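You operate a simulated robot arm through the tools that you are given. There is no shell and no other tool. Be economical: measure what you need, move in short steps, check, and stop when the job is done.

Carry out the task below with a simulated two-armed robot. There is one attempt and no reset: what you move stays moved.

Task
Power up the main board, test its lamps and hang the tested tag.
Fine: in this order: orange padlock to SPARE, main switch on, hold TEST, bench breaker up, tag on the peg beside the main switch; leave the other breakers.

It is judged by the outcome, as a careful person would: the job done as asked, and still so three seconds after it is handed in. It fails if anything else is knocked over, pushed out of place, dropped, spilled or broken.

Robot
Two 7-joint arms with two-finger parallel grippers on one trunk, on a base that drives. Base frame: it is fixed to the floor where the robot stands at the start and does not move with it; the origin is under the middle of the robot, x ahead of it, y to its left, z up. Lengths are in cm, angles in rad, forces in N, time in s.
The left shoulder is at the start at [7, 15.6, 118], the right one opposite. Places, roughly: L2 lamp on the main board [50, 0, 130]; bench breaker [50, -40, 80]; drum breaker [50, 0, 80]; lights breaker [50, -50, 80]; main switch [50, 0, 110]; melt breaker [50, -30, 80]; orange padlock (5x2x8 cm) [50, 0, 100]; peg [50, -10, 110]; press breaker [50, -10, 80]; sockets breaker [50, -40, 80]; spare peg [50, -40, 110]; supply selector [50, -30, 110]; tank breaker [50, 0, 80]; test button on the main board [50, -20, 130]; wash breaker [50, -20, 80]. Payload 3.91 kg a hand.
The TCP of each hand is the grasp point between the finger pads, 3 cm short of the fingertips. In the tool frame z runs along the fingers and y along their closing line. Largest opening 11 cm; finger width 2, thickness 1; the body of the gripper, 4.8 by 11.2 cm, starts 5.5 cm behind the TCP.
Orientation is told as [roll, pitch, yaw] about the base's x, y, z axes, in that order, counted from this pose: with the fingers straight down and closing along the base's y, the tool's x points along the base's -x, its y along +y and its z along -z.

Tools
- The arms move only by the tool play_rows. It takes "left_commands", "right_commands" or both (then of equal length, played together; a hand with none holds still); each is a list of rows, each a list of 3 entries, a list of its own where there are three numbers: the shift along the base's x, y, z in units of 20 mm (1.0 is 20 mm), then the turn, a rotation vector about the base's x, y, z in units of 6 degrees (1.0 is 6 degrees), then the closure, from 0 (fully open) to 1 (shut). In form: [[[tx, ty, tz], [wx, wy, wz], hand], ...]. A call has 1 to 10 rows; each row shifts and turns the commanded pose from where the row before left it. A call with a number of a shift or a turn outside -1 to 1 is refused whole. Each row takes 0.2 s and may step no farther than 5 cm and 0.15 rad from the row before; otherwise, or with a gripper value out of range, the whole call is refused. A pose out of reach is approached as far as the arm can. The call stops where the force on the tool passes 40 N (or 10 N more than at its start, if that is more) or the arm is blocked; 0.2 s more then pass. Each finger travels about 10.8 cm/s and halts on what it meets, pressing with about 30 N; the grip force reading is that of the motor and also rises with nothing between the fingers. The clock runs only during rows and for 0.2 s after the last one: add rows that do not move to give the fingers time. The reply holds the time, the measured pose of the TCP, the force on the tool along the base axes, the opening and the grip force, in the units named above and with some noise, with the torque about the TCP (base axes, N m) and any sound that the robot's microphone picked up.
- Cameras (640 x 400 px; columns grow to the right, rows downward): "scene" is now at [13.55, -4.15, 143.85]; the picture's right is [-0.44, -0.90, 0.00], its down [-0.25, 0.12, -0.96] and it looks along [0.86, -0.43, -0.28] (base axes); focal length 214 px, centre (320, 200). "left" rides on the left gripper at [7.2, -1.7, -10.3] in its tool frame; the picture's right is [0.23, 0.97, 0.00], its down [-0.76, 0.18, -0.62] and it looks along [-0.61, 0.14, 0.78] (tool axes); focal length 222 px, centre (320, 200). "right" rides on the right gripper at [7.2, 1.7, -10.3] in its tool frame; the picture's right is [-0.23, 0.97, 0.00], its down [-0.76, -0.18, -0.62] and it looks along [-0.61, -0.14, 0.78] (tool axes); focal length 222 px, centre (320, 200). There is no depth. A picture from a camera that has moved, and an enlarged one, comes with that camera's place and axes in the base frame and with its lens.
- capture(camera): a new picture of that camera. It takes no simulated time.
- lift_body(by): slides the trunk up (or, below 0, down) by that many cm; the arms and the scene camera ride with it, the base frame stays. It gives what a move gives, with no picture.
- steer(legs): drives the robot by 1 to 6 legs, each [ahead, left, turn to the left] in cm, cm and rad, along the robot's own axes; the way and the turn of a leg run together, so that a leg with both is an arc; at most 150 cm and 3.142 rad a leg. The arms and the cameras ride along, it lands a little off, and it stops where it bumps. It gives what a move gives.
- turn_head(pan, tilt): turns the head with the scene camera to pan (to the left, within 1.501 rad either way) and tilt (down, from -0.506 to 1.204), counted from straight ahead of the robot. It gives what a move gives.
- close_up(camera, box): a new picture of the part [left, top, right, bottom] of that camera's present view, enlarged. It takes no simulated time.
- sign_off(): hands the job in; it is judged then, once.

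Work in short steps. Places have to be worked out from the pictures, the camera data and where the tool is seen: move nearer, look again, correct. Check each grasp and each placing, and mend what went wrong. You have 120 turns and 100 pictures in all, those below and enlarged ones among them. Open the grippers and draw the arms clear of the work before you hand the job in, unless the task says otherwise; then end with one line.

The tools are called as name(argument=value, ...) on one line, values as JSON. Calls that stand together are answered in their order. play_rows: Moves the arms, as the interface text tells. Its arguments: {"type":"object","properties":{"left_commands":{"type":"array"},"right_commands":{"type":"array"}},"required":[]} The other tools are called the same way: lift_body (by) slides the trunk up or down; steer (legs) drives the base; turn_head (pan, tilt) turns the head that bears the scene camera; capture (camera) takes a picture; close_up (camera, box) takes an enlarged picture of a part of a camera's view; sign_off () hands the job in.

At the start:

```text
clock: 0.0
left_position: [44.0, -5.22, 163.49]
left_ee_rot: [-0.001, -0.002, 0.0]
left_wrist_force: [-0.8, -0.2, 0.2]
left_wrist_torque: [0.01, 0.02, 0.03]
left_finger_gap: 11.01
left_finger_force: 0.0
right_position: [47.09, -43.47, 145.0]
right_ee_rot: [0.001, -0.001, 0.0]
right_wrist_force: [-0.8, -0.3, -0.4]
right_wrist_torque: [0.01, 0.0, 0.04]
right_finger_gap: 10.99
right_finger_force: 0.1
trunk travel left (down, up): [-62.5, 31.5]
robot x, y, heading: [0.04, -0.11, 0.0]
head pan, tilt: [-0.459, 0.281]
```

scene: 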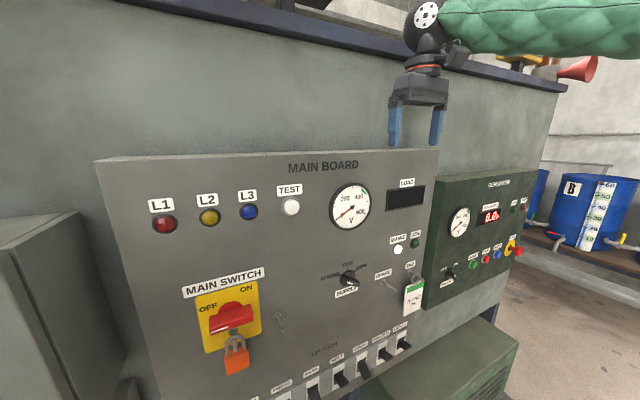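
right: 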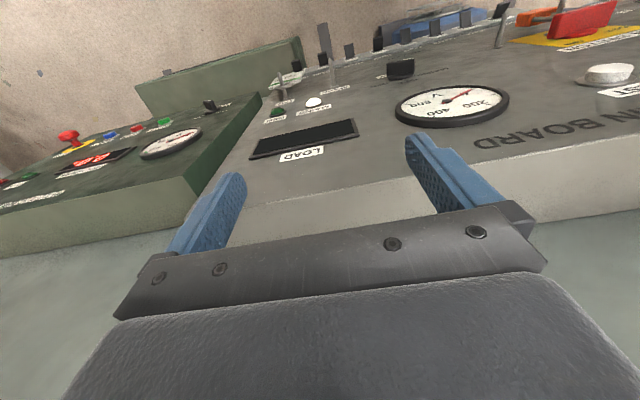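
left: 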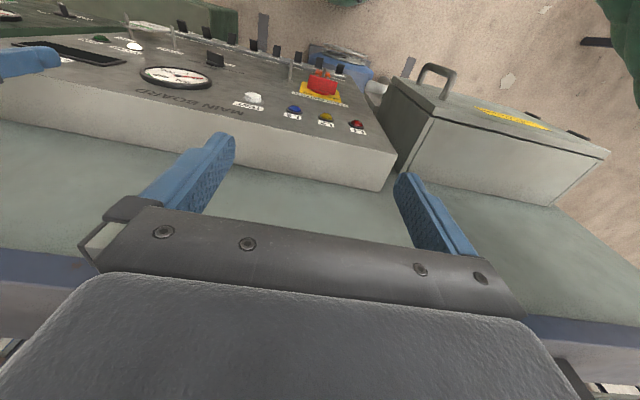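

The scene shows the board, switch with padlock, selector, spare peg with tag, and breakers. I look closer at the key areas first.

close_up(camera="scene", box=[180, 250, 340, 400])

close_up(camera="scene", box=[310, 220, 440, 320])

turn_head(pan=-0.35, tilt=0.7)

capture(camera="scene")

```text
2.67 times, centred on (260, 325) of scene
camera zoom: at [13.55, -4.15, 143.85], right [-0.44, -0.9, 0.0], down [-0.25, 0.12, -0.96], along [0.86, -0.43, -0.28], focal length 572 px, centre (480, -133)
```

zoom: 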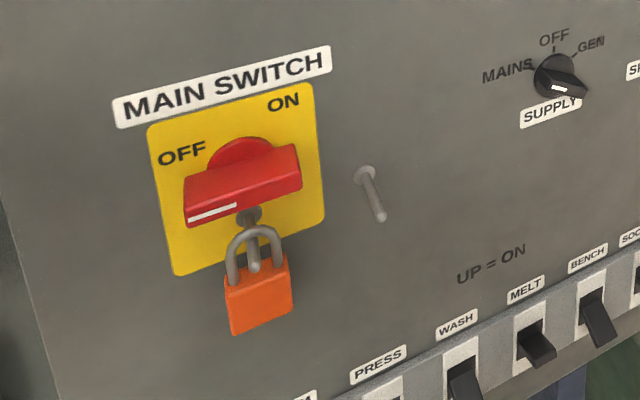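

```text
4.00 times, centred on (375, 270) of scene
camera zoom: at [13.55, -4.15, 143.85], right [-0.44, -0.9, 0.0], down [-0.25, 0.12, -0.96], along [0.86, -0.43, -0.28], focal length 858 px, centre (100, -80)
```

zoom: 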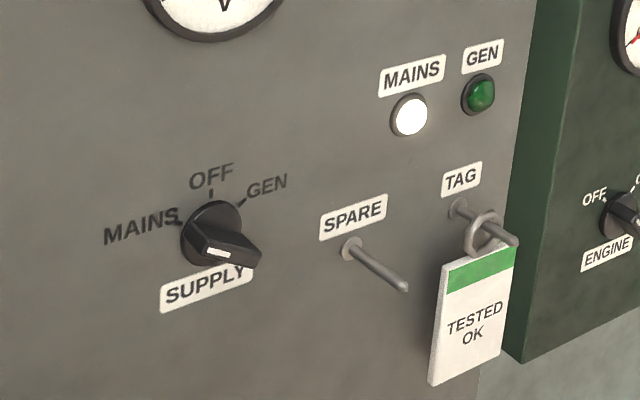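

```text
clock: 0.9
left_position: [44.07, -5.31, 163.41]
left_ee_rot: [0.0, -0.001, -0.001]
left_wrist_force: [0.1, -0.1, 0.4]
left_wrist_torque: [-0.01, -0.02, 0.02]
left_finger_gap: 11.0
left_finger_force: 0.2
right_position: [47.04, -43.4, 144.99]
right_ee_rot: [0.0, 0.0, 0.0]
right_wrist_force: [0.6, 0.1, -0.2]
right_wrist_torque: [0.01, 0.03, 0.01]
right_finger_gap: 10.98
right_finger_force: 0.2
trunk travel left (down, up): [-62.5, 31.5]
robot x, y, heading: [0.02, 0.15, -0.0]
head pan, tilt: [-0.351, 0.7]
```

```text
94 pictures are left
camera scene: at [13.16, -2.93, 140.07], right [-0.34, -0.94, 0.0], down [-0.6, 0.22, -0.77], along [0.72, -0.26, -0.64], focal length 214 px, centre (320, 200)
```

scene: 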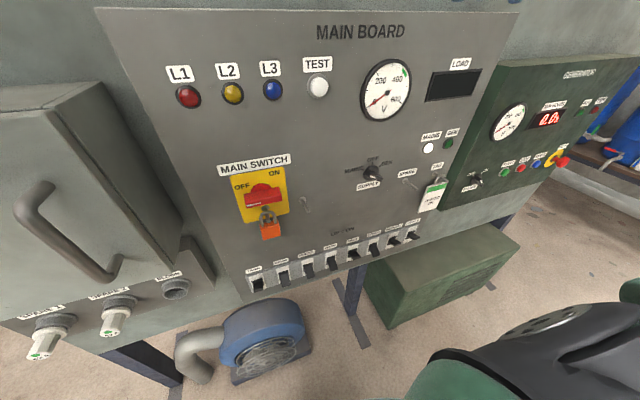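

The board appears to be around x≈46–50. I back off to get room for the hands pointing forward, and to get parallax.

steer(legs=[[-25, 0, 0]])

turn_head(pan=-0.35, tilt=0.4)

capture(camera="scene")

```text
clock: 2.7
left_position: [19.0, -5.22, 163.42]
left_ee_rot: [0.0, -0.002, 0.002]
left_wrist_force: [-0.5, -0.2, 0.5]
left_wrist_torque: [-0.01, -0.03, 0.02]
left_finger_gap: 11.0
left_finger_force: 0.0
right_position: [22.02, -43.51, 144.97]
right_ee_rot: [0.0, -0.001, 0.001]
right_wrist_force: [0.7, -0.7, 0.8]
right_wrist_torque: [-0.01, 0.04, 0.01]
right_finger_gap: 10.98
right_finger_force: 0.1
trunk travel left (down, up): [-62.5, 31.5]
robot x, y, heading: [-25.2, -0.2, 0.006]
head pan, tilt: [-0.351, 0.7]
```

```text
clock: 3.5
left_position: [18.96, -5.25, 163.53]
left_ee_rot: [0.001, -0.001, 0.0]
left_wrist_force: [-0.1, 0.7, 0.0]
left_wrist_torque: [-0.02, 0.01, 0.01]
left_finger_gap: 11.01
left_finger_force: 0.0
right_position: [22.12, -43.33, 144.93]
right_ee_rot: [0.0, 0.001, 0.002]
right_wrist_force: [-0.6, 0.5, 0.9]
right_wrist_torque: [-0.01, 0.01, -0.04]
right_finger_gap: 11.01
right_finger_force: 0.0
trunk travel left (down, up): [-62.5, 31.5]
robot x, y, heading: [-25.01, -0.2, 0.005]
head pan, tilt: [-0.351, 0.4]
```

```text
93 pictures are left
camera scene: at [-11.18, -3.19, 142.74], right [-0.34, -0.94, 0.0], down [-0.37, 0.13, -0.92], along [0.87, -0.32, -0.39], focal length 214 px, centre (320, 200)
```

scene: 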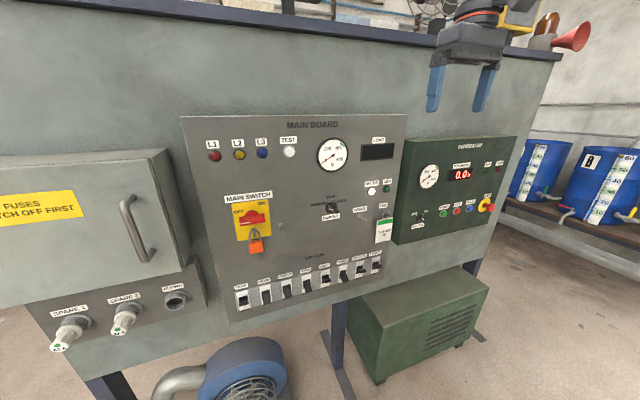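

The TEST button comes out near [51, -16.5, 131.6]. I move the left arm aside and turn the right hand forward (tool z along +x) ahead of the board.

play_rows(left_commands=[[[0, 1, 0], [0, 0, 0], 0], [[0, 1, 0], [0, 0, 0], 0], [[0, 1, 0], [0, 0, 0], 0], [[0, 1, 0], [0, 0, 0], 0], [[0, 1, 0], [0, 0, 0], 0], [[0, 1, 0], [0, 0, 0], 0], [[0, 1, 0], [0, 0, 0], 0], [[0, 1, 0], [0, 0, 0], 0], [[0, 1, 0], [0, 0, 0], 0], [[0, 1, 0], [0, 0, 0], 0]], right_commands=[[[0.5, 0.4, -0.8], [0, -1, 0], 0], [[0.5, 0.4, -0.8], [0, -1, 0], 0], [[0.5, 0.4, -0.8], [0, -1, 0], 0], [[0.5, 0.4, -0.8], [0, -1, 0], 0], [[0.5, 0.4, -0.8], [0, -1, 0], 0], [[0.5, 0.4, -0.8], [0, -1, 0], 0], [[0.5, 0.4, -0.8], [0, -1, 0], 0], [[0.5, 0.4, -0.8], [0, -1, 0], 0], [[0.5, 0.4, -0.8], [0, -1, 0], 0], [[0.5, 0.4, -0.8], [0, -1, 0], 0]])

play_rows(right_commands=[[[0.5, 0.4, -0.8], [0, -1, 0], 0], [[0.5, 0.4, -0.8], [0, -1, 0], 0], [[0.5, 0.4, -0.8], [0, -1, 0], 0], [[0.5, 0.4, -0.8], [0, -1, 0], 0], [[0.5, 0.4, -0.8], [0, -1, 0], 0], [[0, 0, 0], [0, 0, 0], 0]])

capture(camera="right")

capture(camera="scene")

```text
clock: 5.7
left_position: [18.98, 14.69, 163.58]
left_ee_rot: [0.001, -0.002, -0.001]
left_wrist_force: [0.9, 0.3, 0.2]
left_wrist_torque: [0.0, 0.05, -0.01]
left_finger_gap: 11.02
left_finger_force: 0.1
right_position: [32.11, -35.43, 129.07]
right_ee_rot: [0.001, -1.049, 0.001]
right_wrist_force: [-0.4, 0.6, 0.7]
right_wrist_torque: [0.0, -0.03, -0.01]
right_finger_gap: 10.99
right_finger_force: 0.0
trunk travel left (down, up): [-62.5, 31.5]
robot x, y, heading: [-24.89, -0.21, -0.003]
head pan, tilt: [-0.351, 0.4]
```

```text
clock: 7.1
left_position: [18.88, 14.73, 163.56]
left_ee_rot: [-0.001, 0.0, 0.002]
left_wrist_force: [-1.2, 0.0, 0.2]
left_wrist_torque: [-0.02, 0.02, -0.01]
left_finger_gap: 11.02
left_finger_force: 0.0
right_position: [39.65, -32.11, 121.88]
right_ee_rot: [-2.456, -1.57, 2.457]
right_wrist_force: [1.0, 0.4, 0.2]
right_wrist_torque: [0.04, 0.04, 0.04]
right_finger_gap: 10.97
right_finger_force: 0.1
right hand out of reach, approached as far as the arm can: row 1, 2, 3, 4
trunk travel left (down, up): [-62.5, 31.5]
robot x, y, heading: [-25.02, 0.07, 0.001]
head pan, tilt: [-0.351, 0.4]
```

```text
92 pictures are left
camera right: at [29.29, -30.35, 114.83], right [0.0, 0.97, 0.23], down [-0.62, -0.18, 0.76], along [0.78, -0.14, 0.61], focal length 222 px, centre (320, 200)
```

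right: 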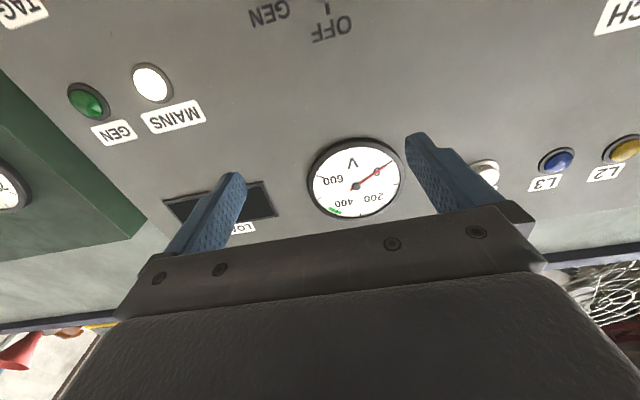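

```text
91 pictures are left
camera scene: at [-11.27, -3.16, 142.76], right [-0.34, -0.94, 0.0], down [-0.37, 0.13, -0.92], along [0.87, -0.32, -0.39], focal length 214 px, centre (320, 200)
```

scene: 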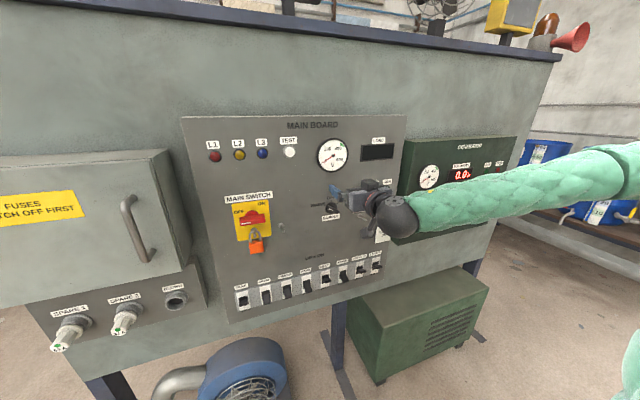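

The hand is now forward at [39.7,-32.1,121.9]. I zoom on the switch/padlock and the right part of the board for triangulation.

close_up(camera="scene", box=[210, 180, 310, 260])

close_up(camera="scene", box=[220, 240, 390, 320])

```text
5.00 times, centred on (260, 220) of scene
camera zoom: at [-11.27, -3.16, 142.76], right [-0.34, -0.94, 0.0], down [-0.37, 0.13, -0.92], along [0.87, -0.32, -0.39], focal length 1072 px, centre (620, 100)
```

zoom: 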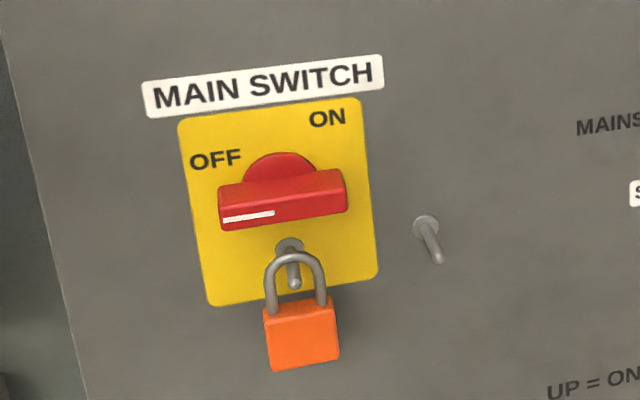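

```text
3.76 times, centred on (305, 280) of scene
camera zoom: at [-11.27, -3.16, 142.76], right [-0.34, -0.94, 0.0], down [-0.37, 0.13, -0.92], along [0.87, -0.32, -0.39], focal length 807 px, centre (376, -101)
```

zoom: 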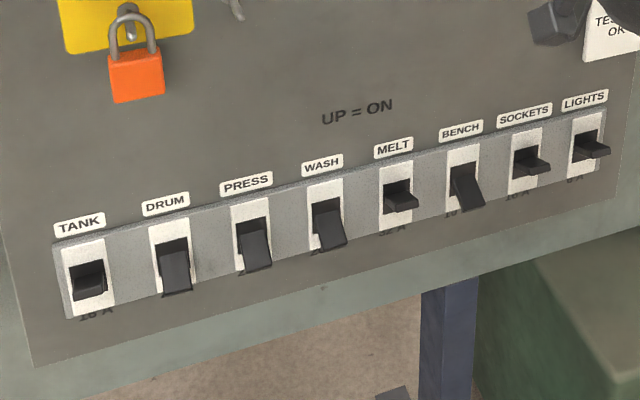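

Estimates: padlock body ≈[48.5,-3.7,102.8], lock pin from x≈51 to 46 at z≈107.7, tag peg near switch ≈[51.3→46.3,-12.3,107.6]. I move the right hand ahead of the padlock at a safe distance, partly closed.

play_rows(right_commands=[[[-0.5, 0.95, -0.6], [0, 0, 0], 0.1], [[0, 0.95, -0.7], [0, 0, 0], 0.2], [[0, 0.95, -0.7], [0, 0, 0], 0.2], [[0, 0.95, -0.7], [0, 0, 0], 0.2], [[0, 0.95, -0.7], [0, 0, 0], 0.2], [[0, 0.95, -0.7], [0, 0, 0], 0.2], [[0, 0.95, -0.7], [0, 0, 0], 0.2], [[0, 0.95, -0.7], [0, 0, 0], 0.2], [[0, 0.95, -0.7], [0, 0, 0], 0.2], [[0, 0.95, -0.7], [0, 0, 0], 0.2]])

play_rows(right_commands=[[[0, 0.94, -0.6], [0, 0, 0], 0.2], [[0, 0.94, -0.7], [0, 0, 0], 0.2], [[0, 0.94, -0.7], [0, 0, 0], 0.2], [[0, 0.94, -0.7], [0, 0, 0], 0.2], [[0, 0.94, -0.4], [0, 0, 0], 0.2], [[0, 0, 0], [0, 0, 0], 0.2]])

capture(camera="right")

capture(camera="scene")

```text
clock: 9.3
left_position: [19.11, 15.0, 163.49]
left_ee_rot: [-0.002, 0.002, -0.001]
left_wrist_force: [0.5, 1.5, -0.3]
left_wrist_torque: [-0.04, 0.01, -0.01]
left_finger_gap: 10.99
left_finger_force: 0.0
right_position: [40.67, -13.31, 108.31]
right_ee_rot: [-1.216, -1.57, 1.216]
right_wrist_force: [0.0, -0.6, -0.2]
right_wrist_torque: [0.0, 0.01, -0.03]
right_finger_gap: 8.82
right_finger_force: 0.1
right hand out of reach, approached as far as the arm can: row 1, 3
trunk travel left (down, up): [-62.5, 31.5]
robot x, y, heading: [-25.14, -0.34, -0.001]
head pan, tilt: [-0.351, 0.4]
```

```text
clock: 10.7
left_position: [19.03, 14.8, 163.55]
left_ee_rot: [0.001, 0.0, 0.003]
left_wrist_force: [0.6, 0.1, -0.2]
left_wrist_torque: [0.0, 0.01, -0.01]
left_finger_gap: 11.02
left_finger_force: 0.0
right_position: [40.68, -10.31, 106.2]
right_ee_rot: [-0.792, -1.569, 0.792]
right_wrist_force: [-0.5, 0.0, -0.1]
right_wrist_torque: [0.01, -0.02, -0.03]
right_finger_gap: 8.77
right_finger_force: 0.1
right hand out of reach, approached as far as the arm can: row 2, 3, 4, 5
trunk travel left (down, up): [-62.5, 31.5]
robot x, y, heading: [-24.81, 0.19, 0.003]
head pan, tilt: [-0.351, 0.4]
```

```text
88 pictures are left
camera right: at [30.27, -8.63, 99.12], right [0.0, 0.97, 0.23], down [-0.62, -0.18, 0.76], along [0.78, -0.14, 0.61], focal length 222 px, centre (320, 200)
```

right: 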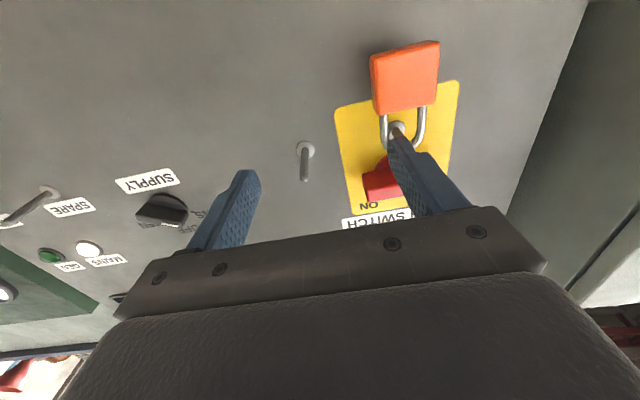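

```text
87 pictures are left
camera scene: at [-11.14, -3.14, 142.75], right [-0.34, -0.94, 0.0], down [-0.37, 0.13, -0.92], along [0.87, -0.32, -0.39], focal length 214 px, centre (320, 200)
```

scene: 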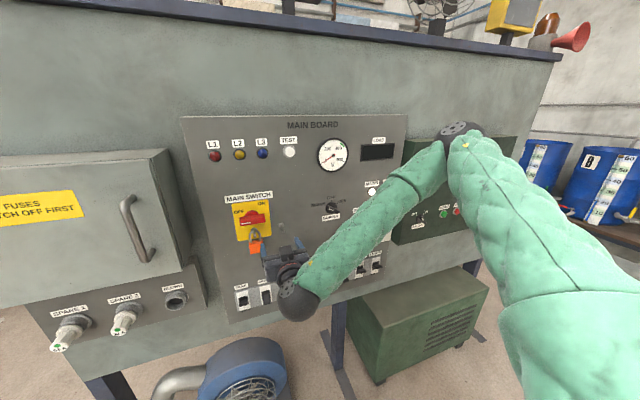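

The hand is limited because the robot stands too near. I drive back 15 cm and left 8 cm so the arm is less folded.

steer(legs=[[-15, 0, 0], [0, 8, 0]])

play_rows(right_commands=[[[0.3, 0, 0], [0, 0, 0], 0.2], [[0, 0, 0], [0, 0, 0], 0.2]])

```text
clock: 12.7
left_position: [4.0, 22.74, 163.69]
left_ee_rot: [-0.002, 0.001, -0.004]
left_wrist_force: [0.4, 0.1, 0.7]
left_wrist_torque: [-0.03, 0.01, 0.01]
left_finger_gap: 11.0
left_finger_force: 0.1
right_position: [25.58, -2.7, 106.36]
right_ee_rot: [-1.468, -1.567, 1.466]
right_wrist_force: [-0.3, 0.3, -0.6]
right_wrist_torque: [0.02, 0.0, -0.03]
right_finger_gap: 8.79
right_finger_force: 0.0
trunk travel left (down, up): [-62.5, 31.5]
robot x, y, heading: [-39.96, 7.89, -0.004]
head pan, tilt: [-0.351, 0.4]
```

```text
clock: 13.3
left_position: [4.08, 22.72, 163.57]
left_ee_rot: [-0.005, 0.001, -0.004]
left_wrist_force: [0.1, -0.3, 0.4]
left_wrist_torque: [-0.05, -0.02, -0.02]
left_finger_gap: 11.0
left_finger_force: 0.0
right_position: [26.28, -2.66, 106.26]
right_ee_rot: [-1.125, -1.567, 1.12]
right_wrist_force: [-0.1, 0.3, 0.0]
right_wrist_torque: [-0.04, 0.01, -0.02]
right_finger_gap: 8.81
right_finger_force: 0.1
trunk travel left (down, up): [-62.5, 31.5]
robot x, y, heading: [-40.21, 8.25, -0.005]
head pan, tilt: [-0.351, 0.4]
```

Command now follows the measured pose. I advance to x≈41, y≈-3.7, z≈102.4 in front of the padlock.

play_rows(right_commands=[[[0.92, -0.06, -0.24], [0, 0, 0], 0.2], [[0.92, -0.06, -0.24], [0, 0, 0], 0.2], [[0.92, -0.06, -0.24], [0, 0, 0], 0.2], [[0.92, -0.06, -0.24], [0, 0, 0], 0.2], [[0.92, -0.06, -0.24], [0, 0, 0], 0.2], [[0.92, -0.06, -0.24], [0, 0, 0], 0.2], [[0.92, -0.06, -0.24], [0, 0, 0], 0.2], [[0.92, -0.06, -0.24], [0, 0, 0], 0.2], [[0, 0, 0], [0, 0, 0], 0.2]])

capture(camera="right")

capture(camera="scene")

```text
clock: 15.3
left_position: [4.31, 22.59, 163.63]
left_ee_rot: [-0.001, -0.001, -0.003]
left_wrist_force: [-0.6, -0.8, 1.1]
left_wrist_torque: [-0.01, 0.02, 0.0]
left_finger_gap: 11.0
left_finger_force: 0.0
right_position: [40.63, -5.89, 103.76]
right_ee_rot: [-0.494, -1.566, 0.491]
right_wrist_force: [0.1, -0.2, -0.2]
right_wrist_torque: [0.03, -0.02, -0.01]
right_finger_gap: 8.78
right_finger_force: 0.1
right hand out of reach, approached as far as the arm can: row 3, 5, 6, 7, 8
trunk travel left (down, up): [-62.5, 31.5]
robot x, y, heading: [-39.75, 7.49, -0.002]
head pan, tilt: [-0.351, 0.4]
```

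```text
86 pictures are left
camera right: at [30.28, -4.05, 96.77], right [0.0, 0.97, 0.23], down [-0.62, -0.18, 0.76], along [0.78, -0.14, 0.6], focal length 222 px, centre (320, 200)
```

right: 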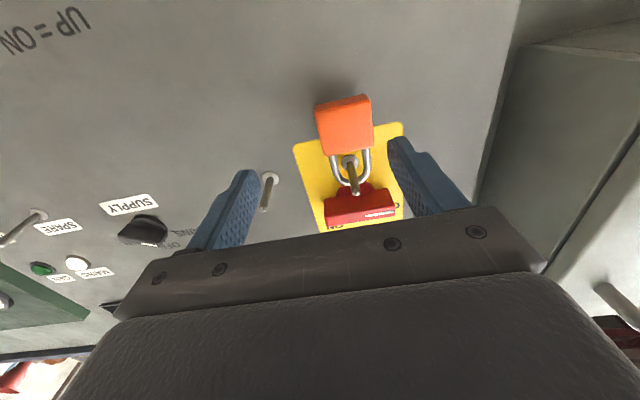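

```text
85 pictures are left
camera scene: at [-26.12, 4.65, 142.75], right [-0.35, -0.94, 0.0], down [-0.37, 0.14, -0.92], along [0.86, -0.32, -0.39], focal length 214 px, centre (320, 200)
```

scene: 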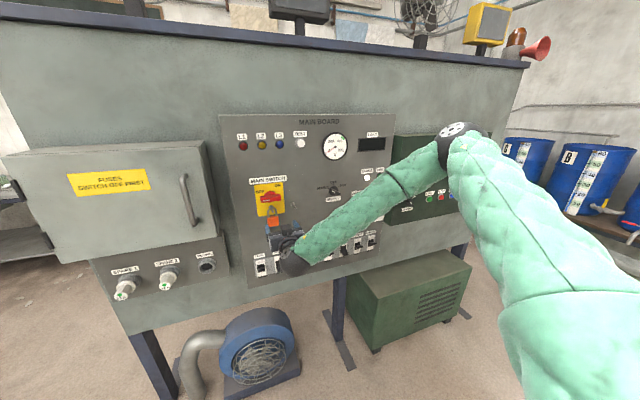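

Still at a limit (arm folded with the elbow flared out). I back off another 18 cm, then try the approach again.

steer(legs=[[-18, 0, 0]])

play_rows(right_commands=[[[0.92, 0.1, 0], [0, 0, 0], 0.2], [[0.92, 0.1, 0], [0, 0, 0], 0.2], [[0.92, 0.1, 0], [0, 0, 0], 0.2], [[0.92, 0.1, 0], [0, 0, 0], 0.2], [[0.92, 0.1, 0], [0, 0, 0], 0.2], [[0.92, 0.1, 0], [0, 0, 0], 0.2], [[0.92, 0.1, 0], [0, 0, 0], 0.2], [[0.92, 0.1, 0], [0, 0, 0], 0.2], [[0.92, 0.1, 0], [0, 0, 0], 0.2], [[0, 0, 0], [0, 0, 0], 0.2]])

```text
clock: 16.8
left_position: [-14.07, 22.38, 163.62]
left_ee_rot: [-0.002, 0.0, -0.008]
left_wrist_force: [-0.6, 0.9, -0.6]
left_wrist_torque: [0.0, -0.01, -0.02]
left_finger_gap: 11.01
left_finger_force: 0.0
right_position: [22.37, -5.98, 103.87]
right_ee_rot: [-0.556, -1.568, 0.554]
right_wrist_force: [-0.5, 0.3, -0.6]
right_wrist_torque: [0.02, 0.02, -0.03]
right_finger_gap: 8.8
right_finger_force: 0.1
trunk travel left (down, up): [-62.5, 31.5]
robot x, y, heading: [-58.18, 8.33, -0.004]
head pan, tilt: [-0.351, 0.4]
```

```text
clock: 19.0
left_position: [-14.05, 22.48, 163.58]
left_ee_rot: [-0.003, -0.002, -0.006]
left_wrist_force: [0.0, 0.6, -0.5]
left_wrist_torque: [0.03, 0.0, 0.01]
left_finger_gap: 10.99
left_finger_force: 0.0
right_position: [36.04, -9.62, 107.91]
right_ee_rot: [-0.417, -1.566, 0.41]
right_wrist_force: [0.8, 0.6, -0.9]
right_wrist_torque: [0.01, 0.03, 0.0]
right_finger_gap: 8.8
right_finger_force: 0.0
right hand out of reach, approached as far as the arm can: row 1, 2, 3, 4, 5, 6, 7, 8, 9
trunk travel left (down, up): [-62.5, 31.5]
robot x, y, heading: [-57.91, 8.21, -0.003]
head pan, tilt: [-0.351, 0.4]
```

The drift is always toward -y/+z, suggesting that the arm wants its target more to its own side and nearer shoulder height. I retract the hand, drive left 18 and ahead 10, and lower the trunk 12.

play_rows(right_commands=[[[-1, 0, 0], [0, 0, 0], 0.2], [[-1, 0, 0], [0, 0, 0], 0.2], [[-1, 0, 0], [0, 0, 0], 0.2], [[-1, 0, 0], [0, 0, 0], 0.2], [[-1, 0, 0], [0, 0, 0], 0.2], [[-1, 0, 0], [0, 0, 0], 0.2], [[0, 0, 0], [0, 0, 0], 0.2]])

steer(legs=[[0, 18, 0], [10, 0, 0]])

lift_body(by=-12)

turn_head(pan=-0.35, tilt=0.3)

capture(camera="scene")

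```text
clock: 20.6
left_position: [-13.94, 22.39, 163.53]
left_ee_rot: [-0.003, -0.001, -0.008]
left_wrist_force: [0.1, 0.0, -0.5]
left_wrist_torque: [-0.02, 0.03, 0.01]
left_finger_gap: 11.01
left_finger_force: 0.0
right_position: [24.04, -9.59, 107.91]
right_ee_rot: [-0.474, -1.569, 0.47]
right_wrist_force: [-0.7, -0.1, 0.5]
right_wrist_torque: [-0.01, 0.01, -0.01]
right_finger_gap: 8.82
right_finger_force: 0.1
trunk travel left (down, up): [-62.5, 31.5]
robot x, y, heading: [-58.1, 7.59, -0.007]
head pan, tilt: [-0.351, 0.4]
```

```text
clock: 22.9
left_position: [-3.92, 40.71, 163.52]
left_ee_rot: [-0.001, 0.002, -0.007]
left_wrist_force: [0.8, -0.1, 0.4]
left_wrist_torque: [-0.01, 0.04, -0.04]
left_finger_gap: 11.0
left_finger_force: 0.0
right_position: [34.2, 8.62, 107.94]
right_ee_rot: [-0.452, -1.566, 0.447]
right_wrist_force: [-0.4, 0.1, -0.4]
right_wrist_torque: [0.02, -0.03, 0.02]
right_finger_gap: 8.79
right_finger_force: 0.2
trunk travel left (down, up): [-62.5, 31.5]
robot x, y, heading: [-48.31, 25.62, -0.007]
head pan, tilt: [-0.351, 0.4]
```

```text
clock: 24.4
left_position: [-3.99, 40.51, 151.58]
left_ee_rot: [-0.002, 0.001, -0.005]
left_wrist_force: [-0.6, 0.2, 0.7]
left_wrist_torque: [0.01, 0.03, 0.0]
left_finger_gap: 11.0
left_finger_force: 0.0
right_position: [34.02, 8.5, 95.97]
right_ee_rot: [-0.478, -1.567, 0.474]
right_wrist_force: [0.2, -0.3, -0.2]
right_wrist_torque: [-0.04, 0.01, 0.01]
right_finger_gap: 8.83
right_finger_force: 0.0
trunk travel left (down, up): [-50.5, 43.5]
robot x, y, heading: [-48.02, 26.2, -0.009]
head pan, tilt: [-0.351, 0.4]
```

```text
clock: 25.1
left_position: [-4.02, 40.39, 151.55]
left_ee_rot: [-0.002, -0.001, -0.005]
left_wrist_force: [0.6, 0.5, -0.1]
left_wrist_torque: [-0.04, 0.03, 0.03]
left_finger_gap: 11.0
left_finger_force: 0.0
right_position: [34.05, 8.6, 95.99]
right_ee_rot: [-0.455, -1.569, 0.45]
right_wrist_force: [0.3, 0.3, -0.9]
right_wrist_torque: [-0.02, 0.0, 0.04]
right_finger_gap: 8.79
right_finger_force: 0.0
trunk travel left (down, up): [-50.5, 43.5]
robot x, y, heading: [-47.97, 25.79, -0.007]
head pan, tilt: [-0.351, 0.3]
```

```text
84 pictures are left
camera scene: at [-34.18, 22.7, 131.67], right [-0.35, -0.94, 0.0], down [-0.28, 0.1, -0.95], along [0.89, -0.33, -0.3], focal length 214 px, centre (320, 200)
```

scene: 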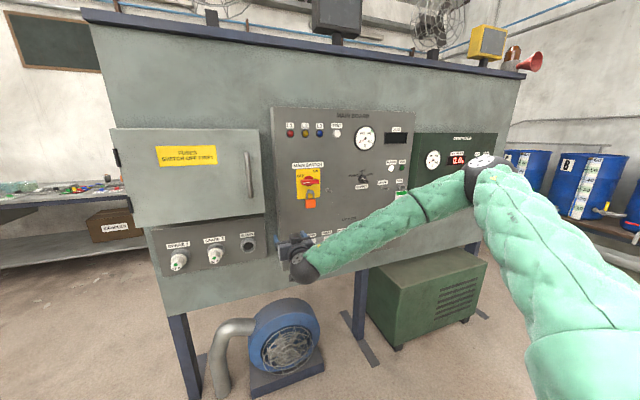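

The hand is at [34, 8.6, 96]. I move to [41,-3.8,102.3].

play_rows(right_commands=[[[0, -0.9, 0.5], [0, 0, 0], 0.2], [[0, -0.9, 0.5], [0, 0, 0], 0.2], [[0.5, -0.9, 0.5], [0, 0, 0], 0.2], [[0.5, -0.9, 0.5], [0, 0, 0], 0.2], [[0.5, -0.9, 0.5], [0, 0, 0], 0.2], [[0.8, -0.9, 0.5], [0, 0, 0], 0.2], [[0.8, -0.8, 0.2], [0, 0, 0], 0.2], [[0.4, 0, 0], [0, 0, 0], 0.2], [[0, 0, 0], [0, 0, 0], 0.2]])

capture(camera="right")

```text
clock: 27.1
left_position: [-4.01, 40.45, 151.63]
left_ee_rot: [-0.003, 0.0, -0.006]
left_wrist_force: [1.6, -0.7, 0.6]
left_wrist_torque: [0.01, 0.03, -0.05]
left_finger_gap: 11.02
left_finger_force: 0.0
right_position: [41.08, -3.95, 102.48]
right_ee_rot: [-0.394, -1.567, 0.391]
right_wrist_force: [0.0, -0.6, -0.3]
right_wrist_torque: [-0.01, -0.01, 0.05]
right_finger_gap: 8.79
right_finger_force: 0.1
trunk travel left (down, up): [-50.5, 43.5]
robot x, y, heading: [-48.1, 25.87, -0.007]
head pan, tilt: [-0.351, 0.3]
```

```text
83 pictures are left
camera right: at [30.75, -2.14, 95.31], right [0.0, 0.97, 0.23], down [-0.62, -0.17, 0.76], along [0.78, -0.14, 0.6], focal length 222 px, centre (320, 200)
```

right: 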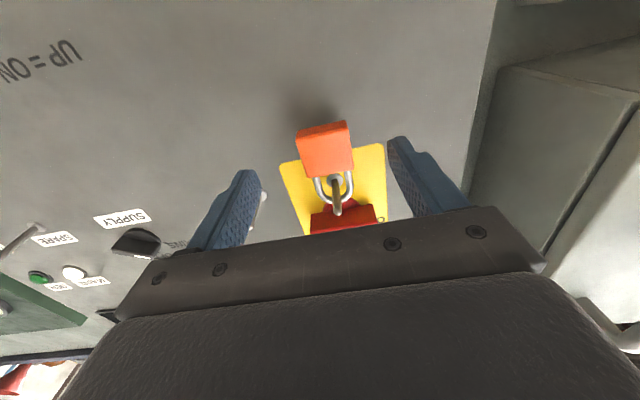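

The padlock is centred between the fingers; its body is at y≈-3.7, z≈103. I advance 6 cm and close gently.

play_rows(right_commands=[[[1, 0, 0], [0, 0, 0], 0.2], [[1, 0.05, 0.05], [0, 0, 0], 0.2], [[0.9, 0.05, 0.05], [0, 0, 0], 0.2], [[0, 0, 0], [0, 0, 0], 0.2], [[0, 0, 0], [0, 0, 0], 0.4], [[0, 0, 0], [0, 0, 0], 0.6], [[0, 0, 0], [0, 0, 0], 0.7], [[0, 0, 0], [0, 0, 0], 0.7]])

capture(camera="right")

```text
clock: 28.9
left_position: [-3.96, 40.49, 151.64]
left_ee_rot: [-0.003, -0.001, -0.006]
left_wrist_force: [-0.6, 0.3, -0.3]
left_wrist_torque: [-0.04, 0.0, -0.02]
left_finger_gap: 11.03
left_finger_force: 0.1
right_position: [46.9, -3.63, 102.52]
right_ee_rot: [-0.422, -1.567, 0.419]
right_wrist_force: [-0.3, 0.9, 0.4]
right_wrist_torque: [0.03, 0.04, 0.04]
right_finger_gap: 4.18
right_finger_force: 30.1
trunk travel left (down, up): [-50.5, 43.5]
robot x, y, heading: [-48.28, 25.85, -0.006]
head pan, tilt: [-0.351, 0.3]
```

```text
82 pictures are left
camera right: at [36.51, -1.93, 95.5], right [0.0, 0.97, 0.23], down [-0.62, -0.17, 0.76], along [0.78, -0.14, 0.6], focal length 222 px, centre (320, 200)
```

right: 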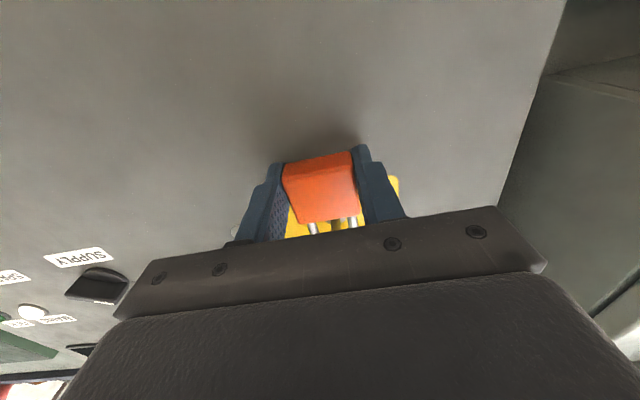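

The padlock is gripped (gap 4.2). I firm the grip, lift 0.7 cm and pull straight out.

play_rows(right_commands=[[[0, 0, 0.2], [0, 0, 0], 0.9], [[0, 0, 0.15], [0, 0, 0], 0.9], [[0, 0, 0], [0, 0, 0], 0.9]])

play_rows(right_commands=[[[-0.4, 0, 0], [0, 0, 0], 0.9], [[-0.6, 0, 0], [0, 0, 0], 0.9], [[-0.8, 0, 0], [0, 0, 0], 0.9], [[-0.8, 0, 0], [0, 0, 0], 0.9], [[-0.9, 0, 0], [0, 0, 0], 0.9], [[-0.5, 0, 0], [0, 0, 0], 0.9], [[0, 0, 0], [0, 0, 0], 0.9]])

capture(camera="right")

close_up(camera="scene", box=[260, 140, 420, 240])

```text
clock: 29.6
left_position: [-3.99, 40.53, 151.58]
left_ee_rot: [-0.001, 0.001, -0.005]
left_wrist_force: [-0.5, 0.1, 1.0]
left_wrist_torque: [-0.01, 0.0, 0.0]
left_finger_gap: 11.01
left_finger_force: 0.0
right_position: [46.8, -3.68, 103.31]
right_ee_rot: [-0.398, -1.567, 0.392]
right_wrist_force: [-0.1, 0.6, -0.6]
right_wrist_torque: [-0.03, 0.0, 0.0]
right_finger_gap: 4.17
right_finger_force: 29.4
trunk travel left (down, up): [-50.5, 43.5]
robot x, y, heading: [-48.06, 26.19, -0.005]
head pan, tilt: [-0.351, 0.3]
```

```text
clock: 31.2
left_position: [-3.91, 40.61, 151.58]
left_ee_rot: [0.0, 0.0, -0.004]
left_wrist_force: [-0.3, 0.1, 0.6]
left_wrist_torque: [0.0, -0.02, 0.01]
left_finger_gap: 11.0
left_finger_force: 0.3
right_position: [38.84, -3.76, 103.22]
right_ee_rot: [-0.379, -1.568, 0.375]
right_wrist_force: [-0.6, -0.3, -1.3]
right_wrist_torque: [0.02, 0.01, -0.02]
right_finger_gap: 4.16
right_finger_force: 30.3
trunk travel left (down, up): [-50.5, 43.5]
robot x, y, heading: [-47.93, 25.86, -0.008]
head pan, tilt: [-0.351, 0.3]
```

```text
81 pictures are left
camera right: at [28.46, -1.93, 96.11], right [0.0, 0.97, 0.23], down [-0.62, -0.17, 0.76], along [0.78, -0.14, 0.6], focal length 222 px, centre (320, 200)
```

right: 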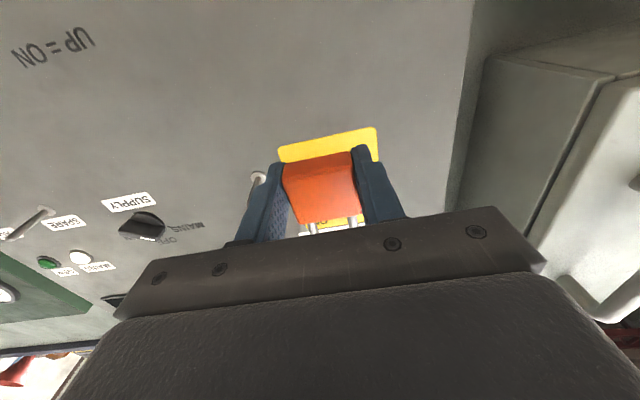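

```text
4.00 times, centred on (340, 190) of scene
camera zoom: at [-34.17, 22.69, 131.67], right [-0.35, -0.94, 0.0], down [-0.28, 0.1, -0.96], along [0.89, -0.33, -0.3], focal length 858 px, centre (240, 240)
```

zoom: 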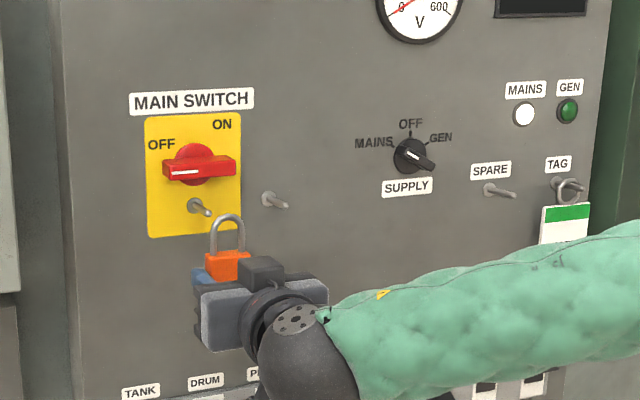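

The padlock is free with the shackle standing up. SPARE peg triangulates to base [51,-41.8,106.8], tip [46,-41.7,107.1]; I retract a little and drive the base 38 cm to the right.

play_rows(right_commands=[[[-1, 0, 0], [0, 0, 0], 0.9], [[-1, 0, 0], [0, 0, 0], 0.9], [[0, 0, 0], [0, 0, 0], 0.9]])

steer(legs=[[0, -38, 0]])

turn_head(pan=-0.2, tilt=0.3)

capture(camera="scene")

capture(camera="right")

```text
clock: 32.0
left_position: [-3.94, 40.48, 151.54]
left_ee_rot: [-0.001, 0.001, -0.005]
left_wrist_force: [0.4, -0.5, 0.8]
left_wrist_torque: [-0.01, 0.02, -0.01]
left_finger_gap: 11.01
left_finger_force: 0.0
right_position: [34.89, -3.61, 103.3]
right_ee_rot: [-0.47, -1.568, 0.465]
right_wrist_force: [-0.2, -0.2, -2.0]
right_wrist_torque: [-0.03, -0.01, 0.0]
right_finger_gap: 4.14
right_finger_force: 30.2
trunk travel left (down, up): [-50.5, 43.5]
robot x, y, heading: [-47.96, 25.79, -0.006]
head pan, tilt: [-0.351, 0.3]
```

```text
clock: 34.5
left_position: [-4.14, 1.69, 151.57]
left_ee_rot: [0.0, -0.001, -0.006]
left_wrist_force: [0.5, 0.8, -0.4]
left_wrist_torque: [0.02, -0.03, 0.0]
left_finger_gap: 11.01
left_finger_force: 0.0
right_position: [34.74, -42.32, 103.27]
right_ee_rot: [-0.206, -1.566, 0.203]
right_wrist_force: [0.7, -0.7, -2.1]
right_wrist_torque: [-0.02, 0.0, 0.03]
right_finger_gap: 4.14
right_finger_force: 29.8
trunk travel left (down, up): [-50.5, 43.5]
robot x, y, heading: [-48.22, -12.58, -0.007]
head pan, tilt: [-0.351, 0.3]
```

```text
clock: 35.2
left_position: [-4.19, 1.78, 151.64]
left_ee_rot: [-0.002, 0.002, -0.005]
left_wrist_force: [-0.7, -1.0, -1.0]
left_wrist_torque: [0.03, 0.0, 0.0]
left_finger_gap: 10.99
left_finger_force: 0.1
right_position: [34.75, -42.34, 103.24]
right_ee_rot: [-0.458, -1.567, 0.453]
right_wrist_force: [0.1, -0.1, -1.8]
right_wrist_torque: [0.03, 0.04, -0.01]
right_finger_gap: 4.15
right_finger_force: 29.7
trunk travel left (down, up): [-50.5, 43.5]
robot x, y, heading: [-48.79, -13.25, -0.0]
head pan, tilt: [-0.201, 0.3]
```

```text
79 pictures are left
camera scene: at [-33.99, -14.63, 131.67], right [-0.2, -0.98, 0.0], down [-0.29, 0.06, -0.96], along [0.93, -0.2, -0.3], focal length 214 px, centre (320, 200)
```

scene: 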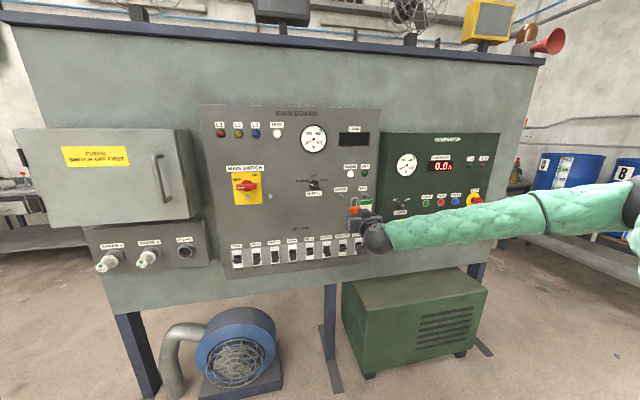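

```text
78 pictures are left
camera right: at [24.38, -40.47, 96.16], right [0.0, 0.97, 0.23], down [-0.62, -0.17, 0.76], along [0.78, -0.14, 0.6], focal length 222 px, centre (320, 200)
```

right: 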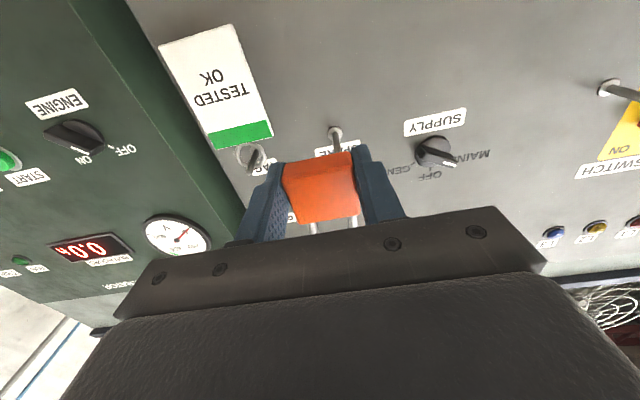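

From the hand camera SPARE peg is at y≈-41, z≈106.7. I zoom to refine the lateral offset.

close_up(camera="right", box=[230, 100, 430, 240])

close_up(camera="scene", box=[300, 160, 420, 260])

```text
2.86 times, centred on (330, 170) of right
camera zoom: at [24.38, -40.47, 96.16], right [0.0, 0.97, 0.23], down [-0.62, -0.17, 0.76], along [0.78, -0.14, 0.6], focal length 635 px, centre (291, 286)
```

zoom: 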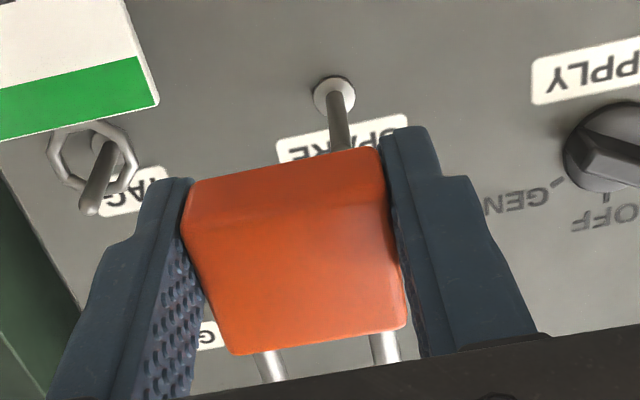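

```text
4.00 times, centred on (360, 210) of scene
camera zoom: at [-33.99, -14.63, 131.67], right [-0.2, -0.98, 0.0], down [-0.29, 0.06, -0.96], along [0.93, -0.2, -0.3], focal length 858 px, centre (160, 160)
```

zoom: 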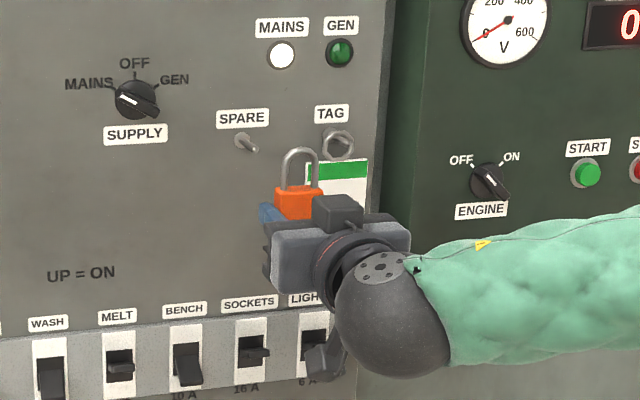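

Relative to the lock pin, SPARE is ~1.6 cm lower. I move y +1.2, z -1.4 and ahead so the padlock's far face is about 1.5 cm from the peg tip, then check.

play_rows(right_commands=[[[0.8, 0.2, -0.3], [0, 0, 0], 0.9], [[0.8, 0.2, -0.2], [0, 0, 0], 0.9], [[0.8, 0.2, -0.2], [0, 0, 0], 0.9], [[0.8, 0, 0], [0, 0, 0], 0.9], [[0, 0, 0], [0, 0, 0], 0.9]])

close_up(camera="scene", box=[310, 170, 410, 250])

close_up(camera="right", box=[230, 100, 430, 240])

```text
clock: 36.4
left_position: [-4.13, 1.96, 151.5]
left_ee_rot: [-0.002, 0.0, -0.006]
left_wrist_force: [0.0, -0.2, 0.3]
left_wrist_torque: [-0.02, -0.01, 0.01]
left_finger_gap: 11.0
left_finger_force: 0.1
right_position: [41.11, -41.06, 101.89]
right_ee_rot: [-0.446, -1.568, 0.442]
right_wrist_force: [-0.1, -0.2, -0.6]
right_wrist_torque: [0.0, 0.02, 0.0]
right_finger_gap: 4.15
right_finger_force: 30.2
trunk travel left (down, up): [-50.5, 43.5]
robot x, y, heading: [-48.42, -12.74, -0.008]
head pan, tilt: [-0.201, 0.3]
```

```text
5.00 times, centred on (360, 210) of scene
camera zoom: at [-34.02, -14.65, 131.67], right [-0.2, -0.98, 0.0], down [-0.29, 0.06, -0.96], along [0.94, -0.2, -0.3], focal length 1072 px, centre (120, 150)
```

zoom: 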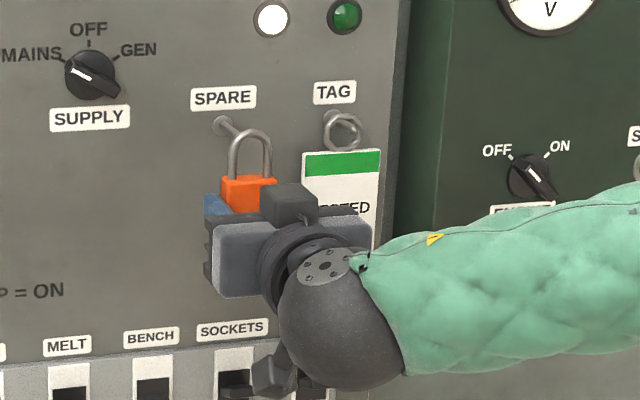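

```text
2.86 times, centred on (330, 170) of right
camera zoom: at [30.75, -39.22, 94.78], right [0.0, 0.97, 0.23], down [-0.62, -0.18, 0.76], along [0.78, -0.14, 0.6], focal length 635 px, centre (291, 286)
```

zoom: 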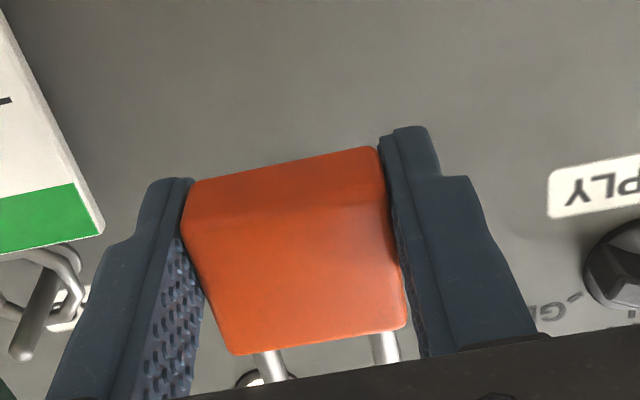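

The projected peg line passes near the middle of the shackle window. I advance 5.4 cm in small steps, watching the force.

play_rows(right_commands=[[[0.6, -0.1, 0], [0, 0, 0], 0.9], [[0.6, 0, 0], [0, 0, 0], 0.9], [[0.5, 0, 0], [0, 0, 0], 0.9], [[0.5, 0, 0], [0, 0, 0], 0.9], [[0.5, 0, 0], [0, 0, 0], 0.9], [[0, 0, 0], [0, 0, 0], 0.9]])

close_up(camera="scene", box=[310, 170, 410, 250])

```text
clock: 37.8
left_position: [-4.21, 1.79, 151.5]
left_ee_rot: [-0.002, 0.001, -0.006]
left_wrist_force: [-0.1, -0.1, -0.5]
left_wrist_torque: [-0.03, 0.05, 0.01]
left_finger_gap: 10.99
left_finger_force: 0.1
right_position: [46.64, -41.33, 101.89]
right_ee_rot: [-0.373, -1.566, 0.37]
right_wrist_force: [-0.1, -0.2, -1.1]
right_wrist_torque: [0.01, -0.01, -0.01]
right_finger_gap: 4.17
right_finger_force: 29.7
trunk travel left (down, up): [-50.5, 43.5]
robot x, y, heading: [-47.94, -12.67, -0.002]
head pan, tilt: [-0.201, 0.3]
```

```text
5.00 times, centred on (360, 210) of scene
camera zoom: at [-34.01, -14.66, 131.67], right [-0.2, -0.98, 0.0], down [-0.29, 0.06, -0.96], along [0.94, -0.2, -0.3], focal length 1072 px, centre (120, 150)
```

zoom: 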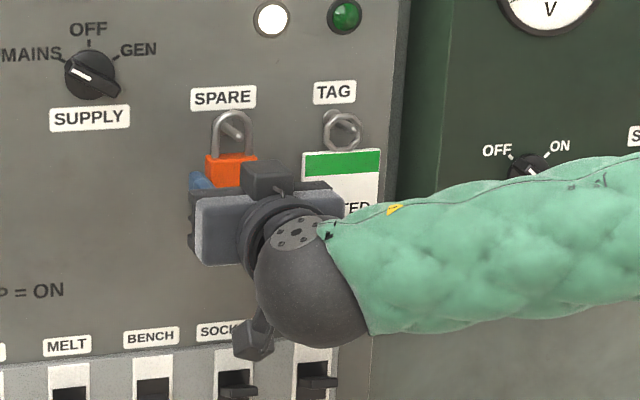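

The peg passes through the shackle. I lower gently until it hangs.

play_rows(right_commands=[[[0, 0, -0.2], [0, 0, 0], 0.9], [[0, 0, -0.2], [0, 0, 0], 0.9], [[0, 0, 0], [0, 0, 0], 0.9]])

```text
clock: 38.6
left_position: [-4.16, 1.73, 151.49]
left_ee_rot: [-0.002, -0.001, -0.003]
left_wrist_force: [0.6, 0.1, 0.8]
left_wrist_torque: [-0.02, 0.03, 0.01]
left_finger_gap: 11.0
left_finger_force: 0.0
right_position: [46.59, -41.22, 101.08]
right_ee_rot: [-0.512, -1.567, 0.51]
right_wrist_force: [0.6, 0.0, 1.3]
right_wrist_torque: [0.01, -0.01, 0.0]
right_finger_gap: 4.15
right_finger_force: 29.7
trunk travel left (down, up): [-50.5, 43.5]
robot x, y, heading: [-48.31, -12.58, -0.008]
head pan, tilt: [-0.201, 0.3]
```

Fz changed from about -1 to +1.3 N, so contact begins. I lower 0.2 cm more and open slightly.

play_rows(right_commands=[[[0, 0, -0.1], [0, 0, 0], 0.9], [[0, 0, 0], [0, 0, 0], 0.9]])

play_rows(right_commands=[[[0, 0, 0], [0, 0, 0], 0.55], [[0, 0, 0], [0, 0, 0], 0.45], [[0, 0, 0], [0, 0, 0], 0.4], [[0, 0, 0], [0, 0, 0], 0.4]])

close_up(camera="scene", box=[310, 170, 410, 250])

```text
clock: 39.2
left_position: [-4.3, 1.81, 151.42]
left_ee_rot: [0.0, 0.0, -0.005]
left_wrist_force: [0.5, -0.4, 0.8]
left_wrist_torque: [0.0, -0.01, 0.01]
left_finger_gap: 11.0
left_finger_force: 0.0
right_position: [46.54, -41.26, 101.14]
right_ee_rot: [-1.475, -1.569, 1.472]
right_wrist_force: [6.4, -0.6, 14.7]
right_wrist_torque: [0.05, 0.26, -0.02]
right_finger_gap: 4.15
right_finger_force: 29.9
trunk travel left (down, up): [-50.5, 43.5]
robot x, y, heading: [-48.37, -13.1, -0.005]
head pan, tilt: [-0.201, 0.3]
```

```text
clock: 40.2
left_position: [-4.16, 1.96, 151.52]
left_ee_rot: [-0.003, 0.001, -0.006]
left_wrist_force: [0.2, 0.1, -0.4]
left_wrist_torque: [-0.01, -0.03, 0.0]
left_finger_gap: 11.0
left_finger_force: 0.0
right_position: [46.52, -41.27, 100.97]
right_ee_rot: [-0.481, -1.567, 0.478]
right_wrist_force: [0.8, -0.9, -0.1]
right_wrist_torque: [-0.04, -0.02, -0.01]
right_finger_gap: 6.64
right_finger_force: 0.1
trunk travel left (down, up): [-50.5, 43.5]
robot x, y, heading: [-48.35, -12.87, -0.002]
head pan, tilt: [-0.201, 0.3]
```

```text
5.00 times, centred on (360, 210) of scene
camera zoom: at [-34.01, -14.63, 131.67], right [-0.2, -0.98, 0.0], down [-0.29, 0.06, -0.96], along [0.94, -0.2, -0.3], focal length 1072 px, centre (120, 150)
```

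zoom: 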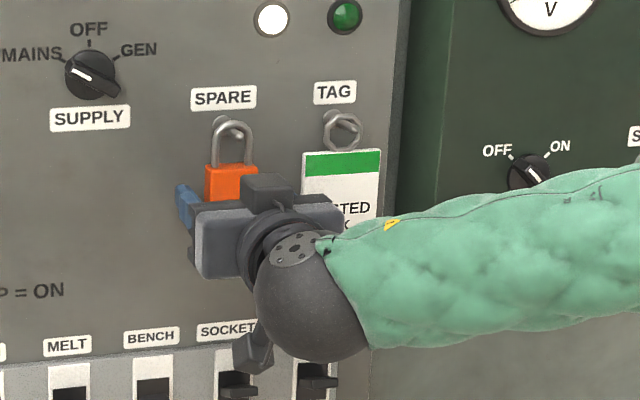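

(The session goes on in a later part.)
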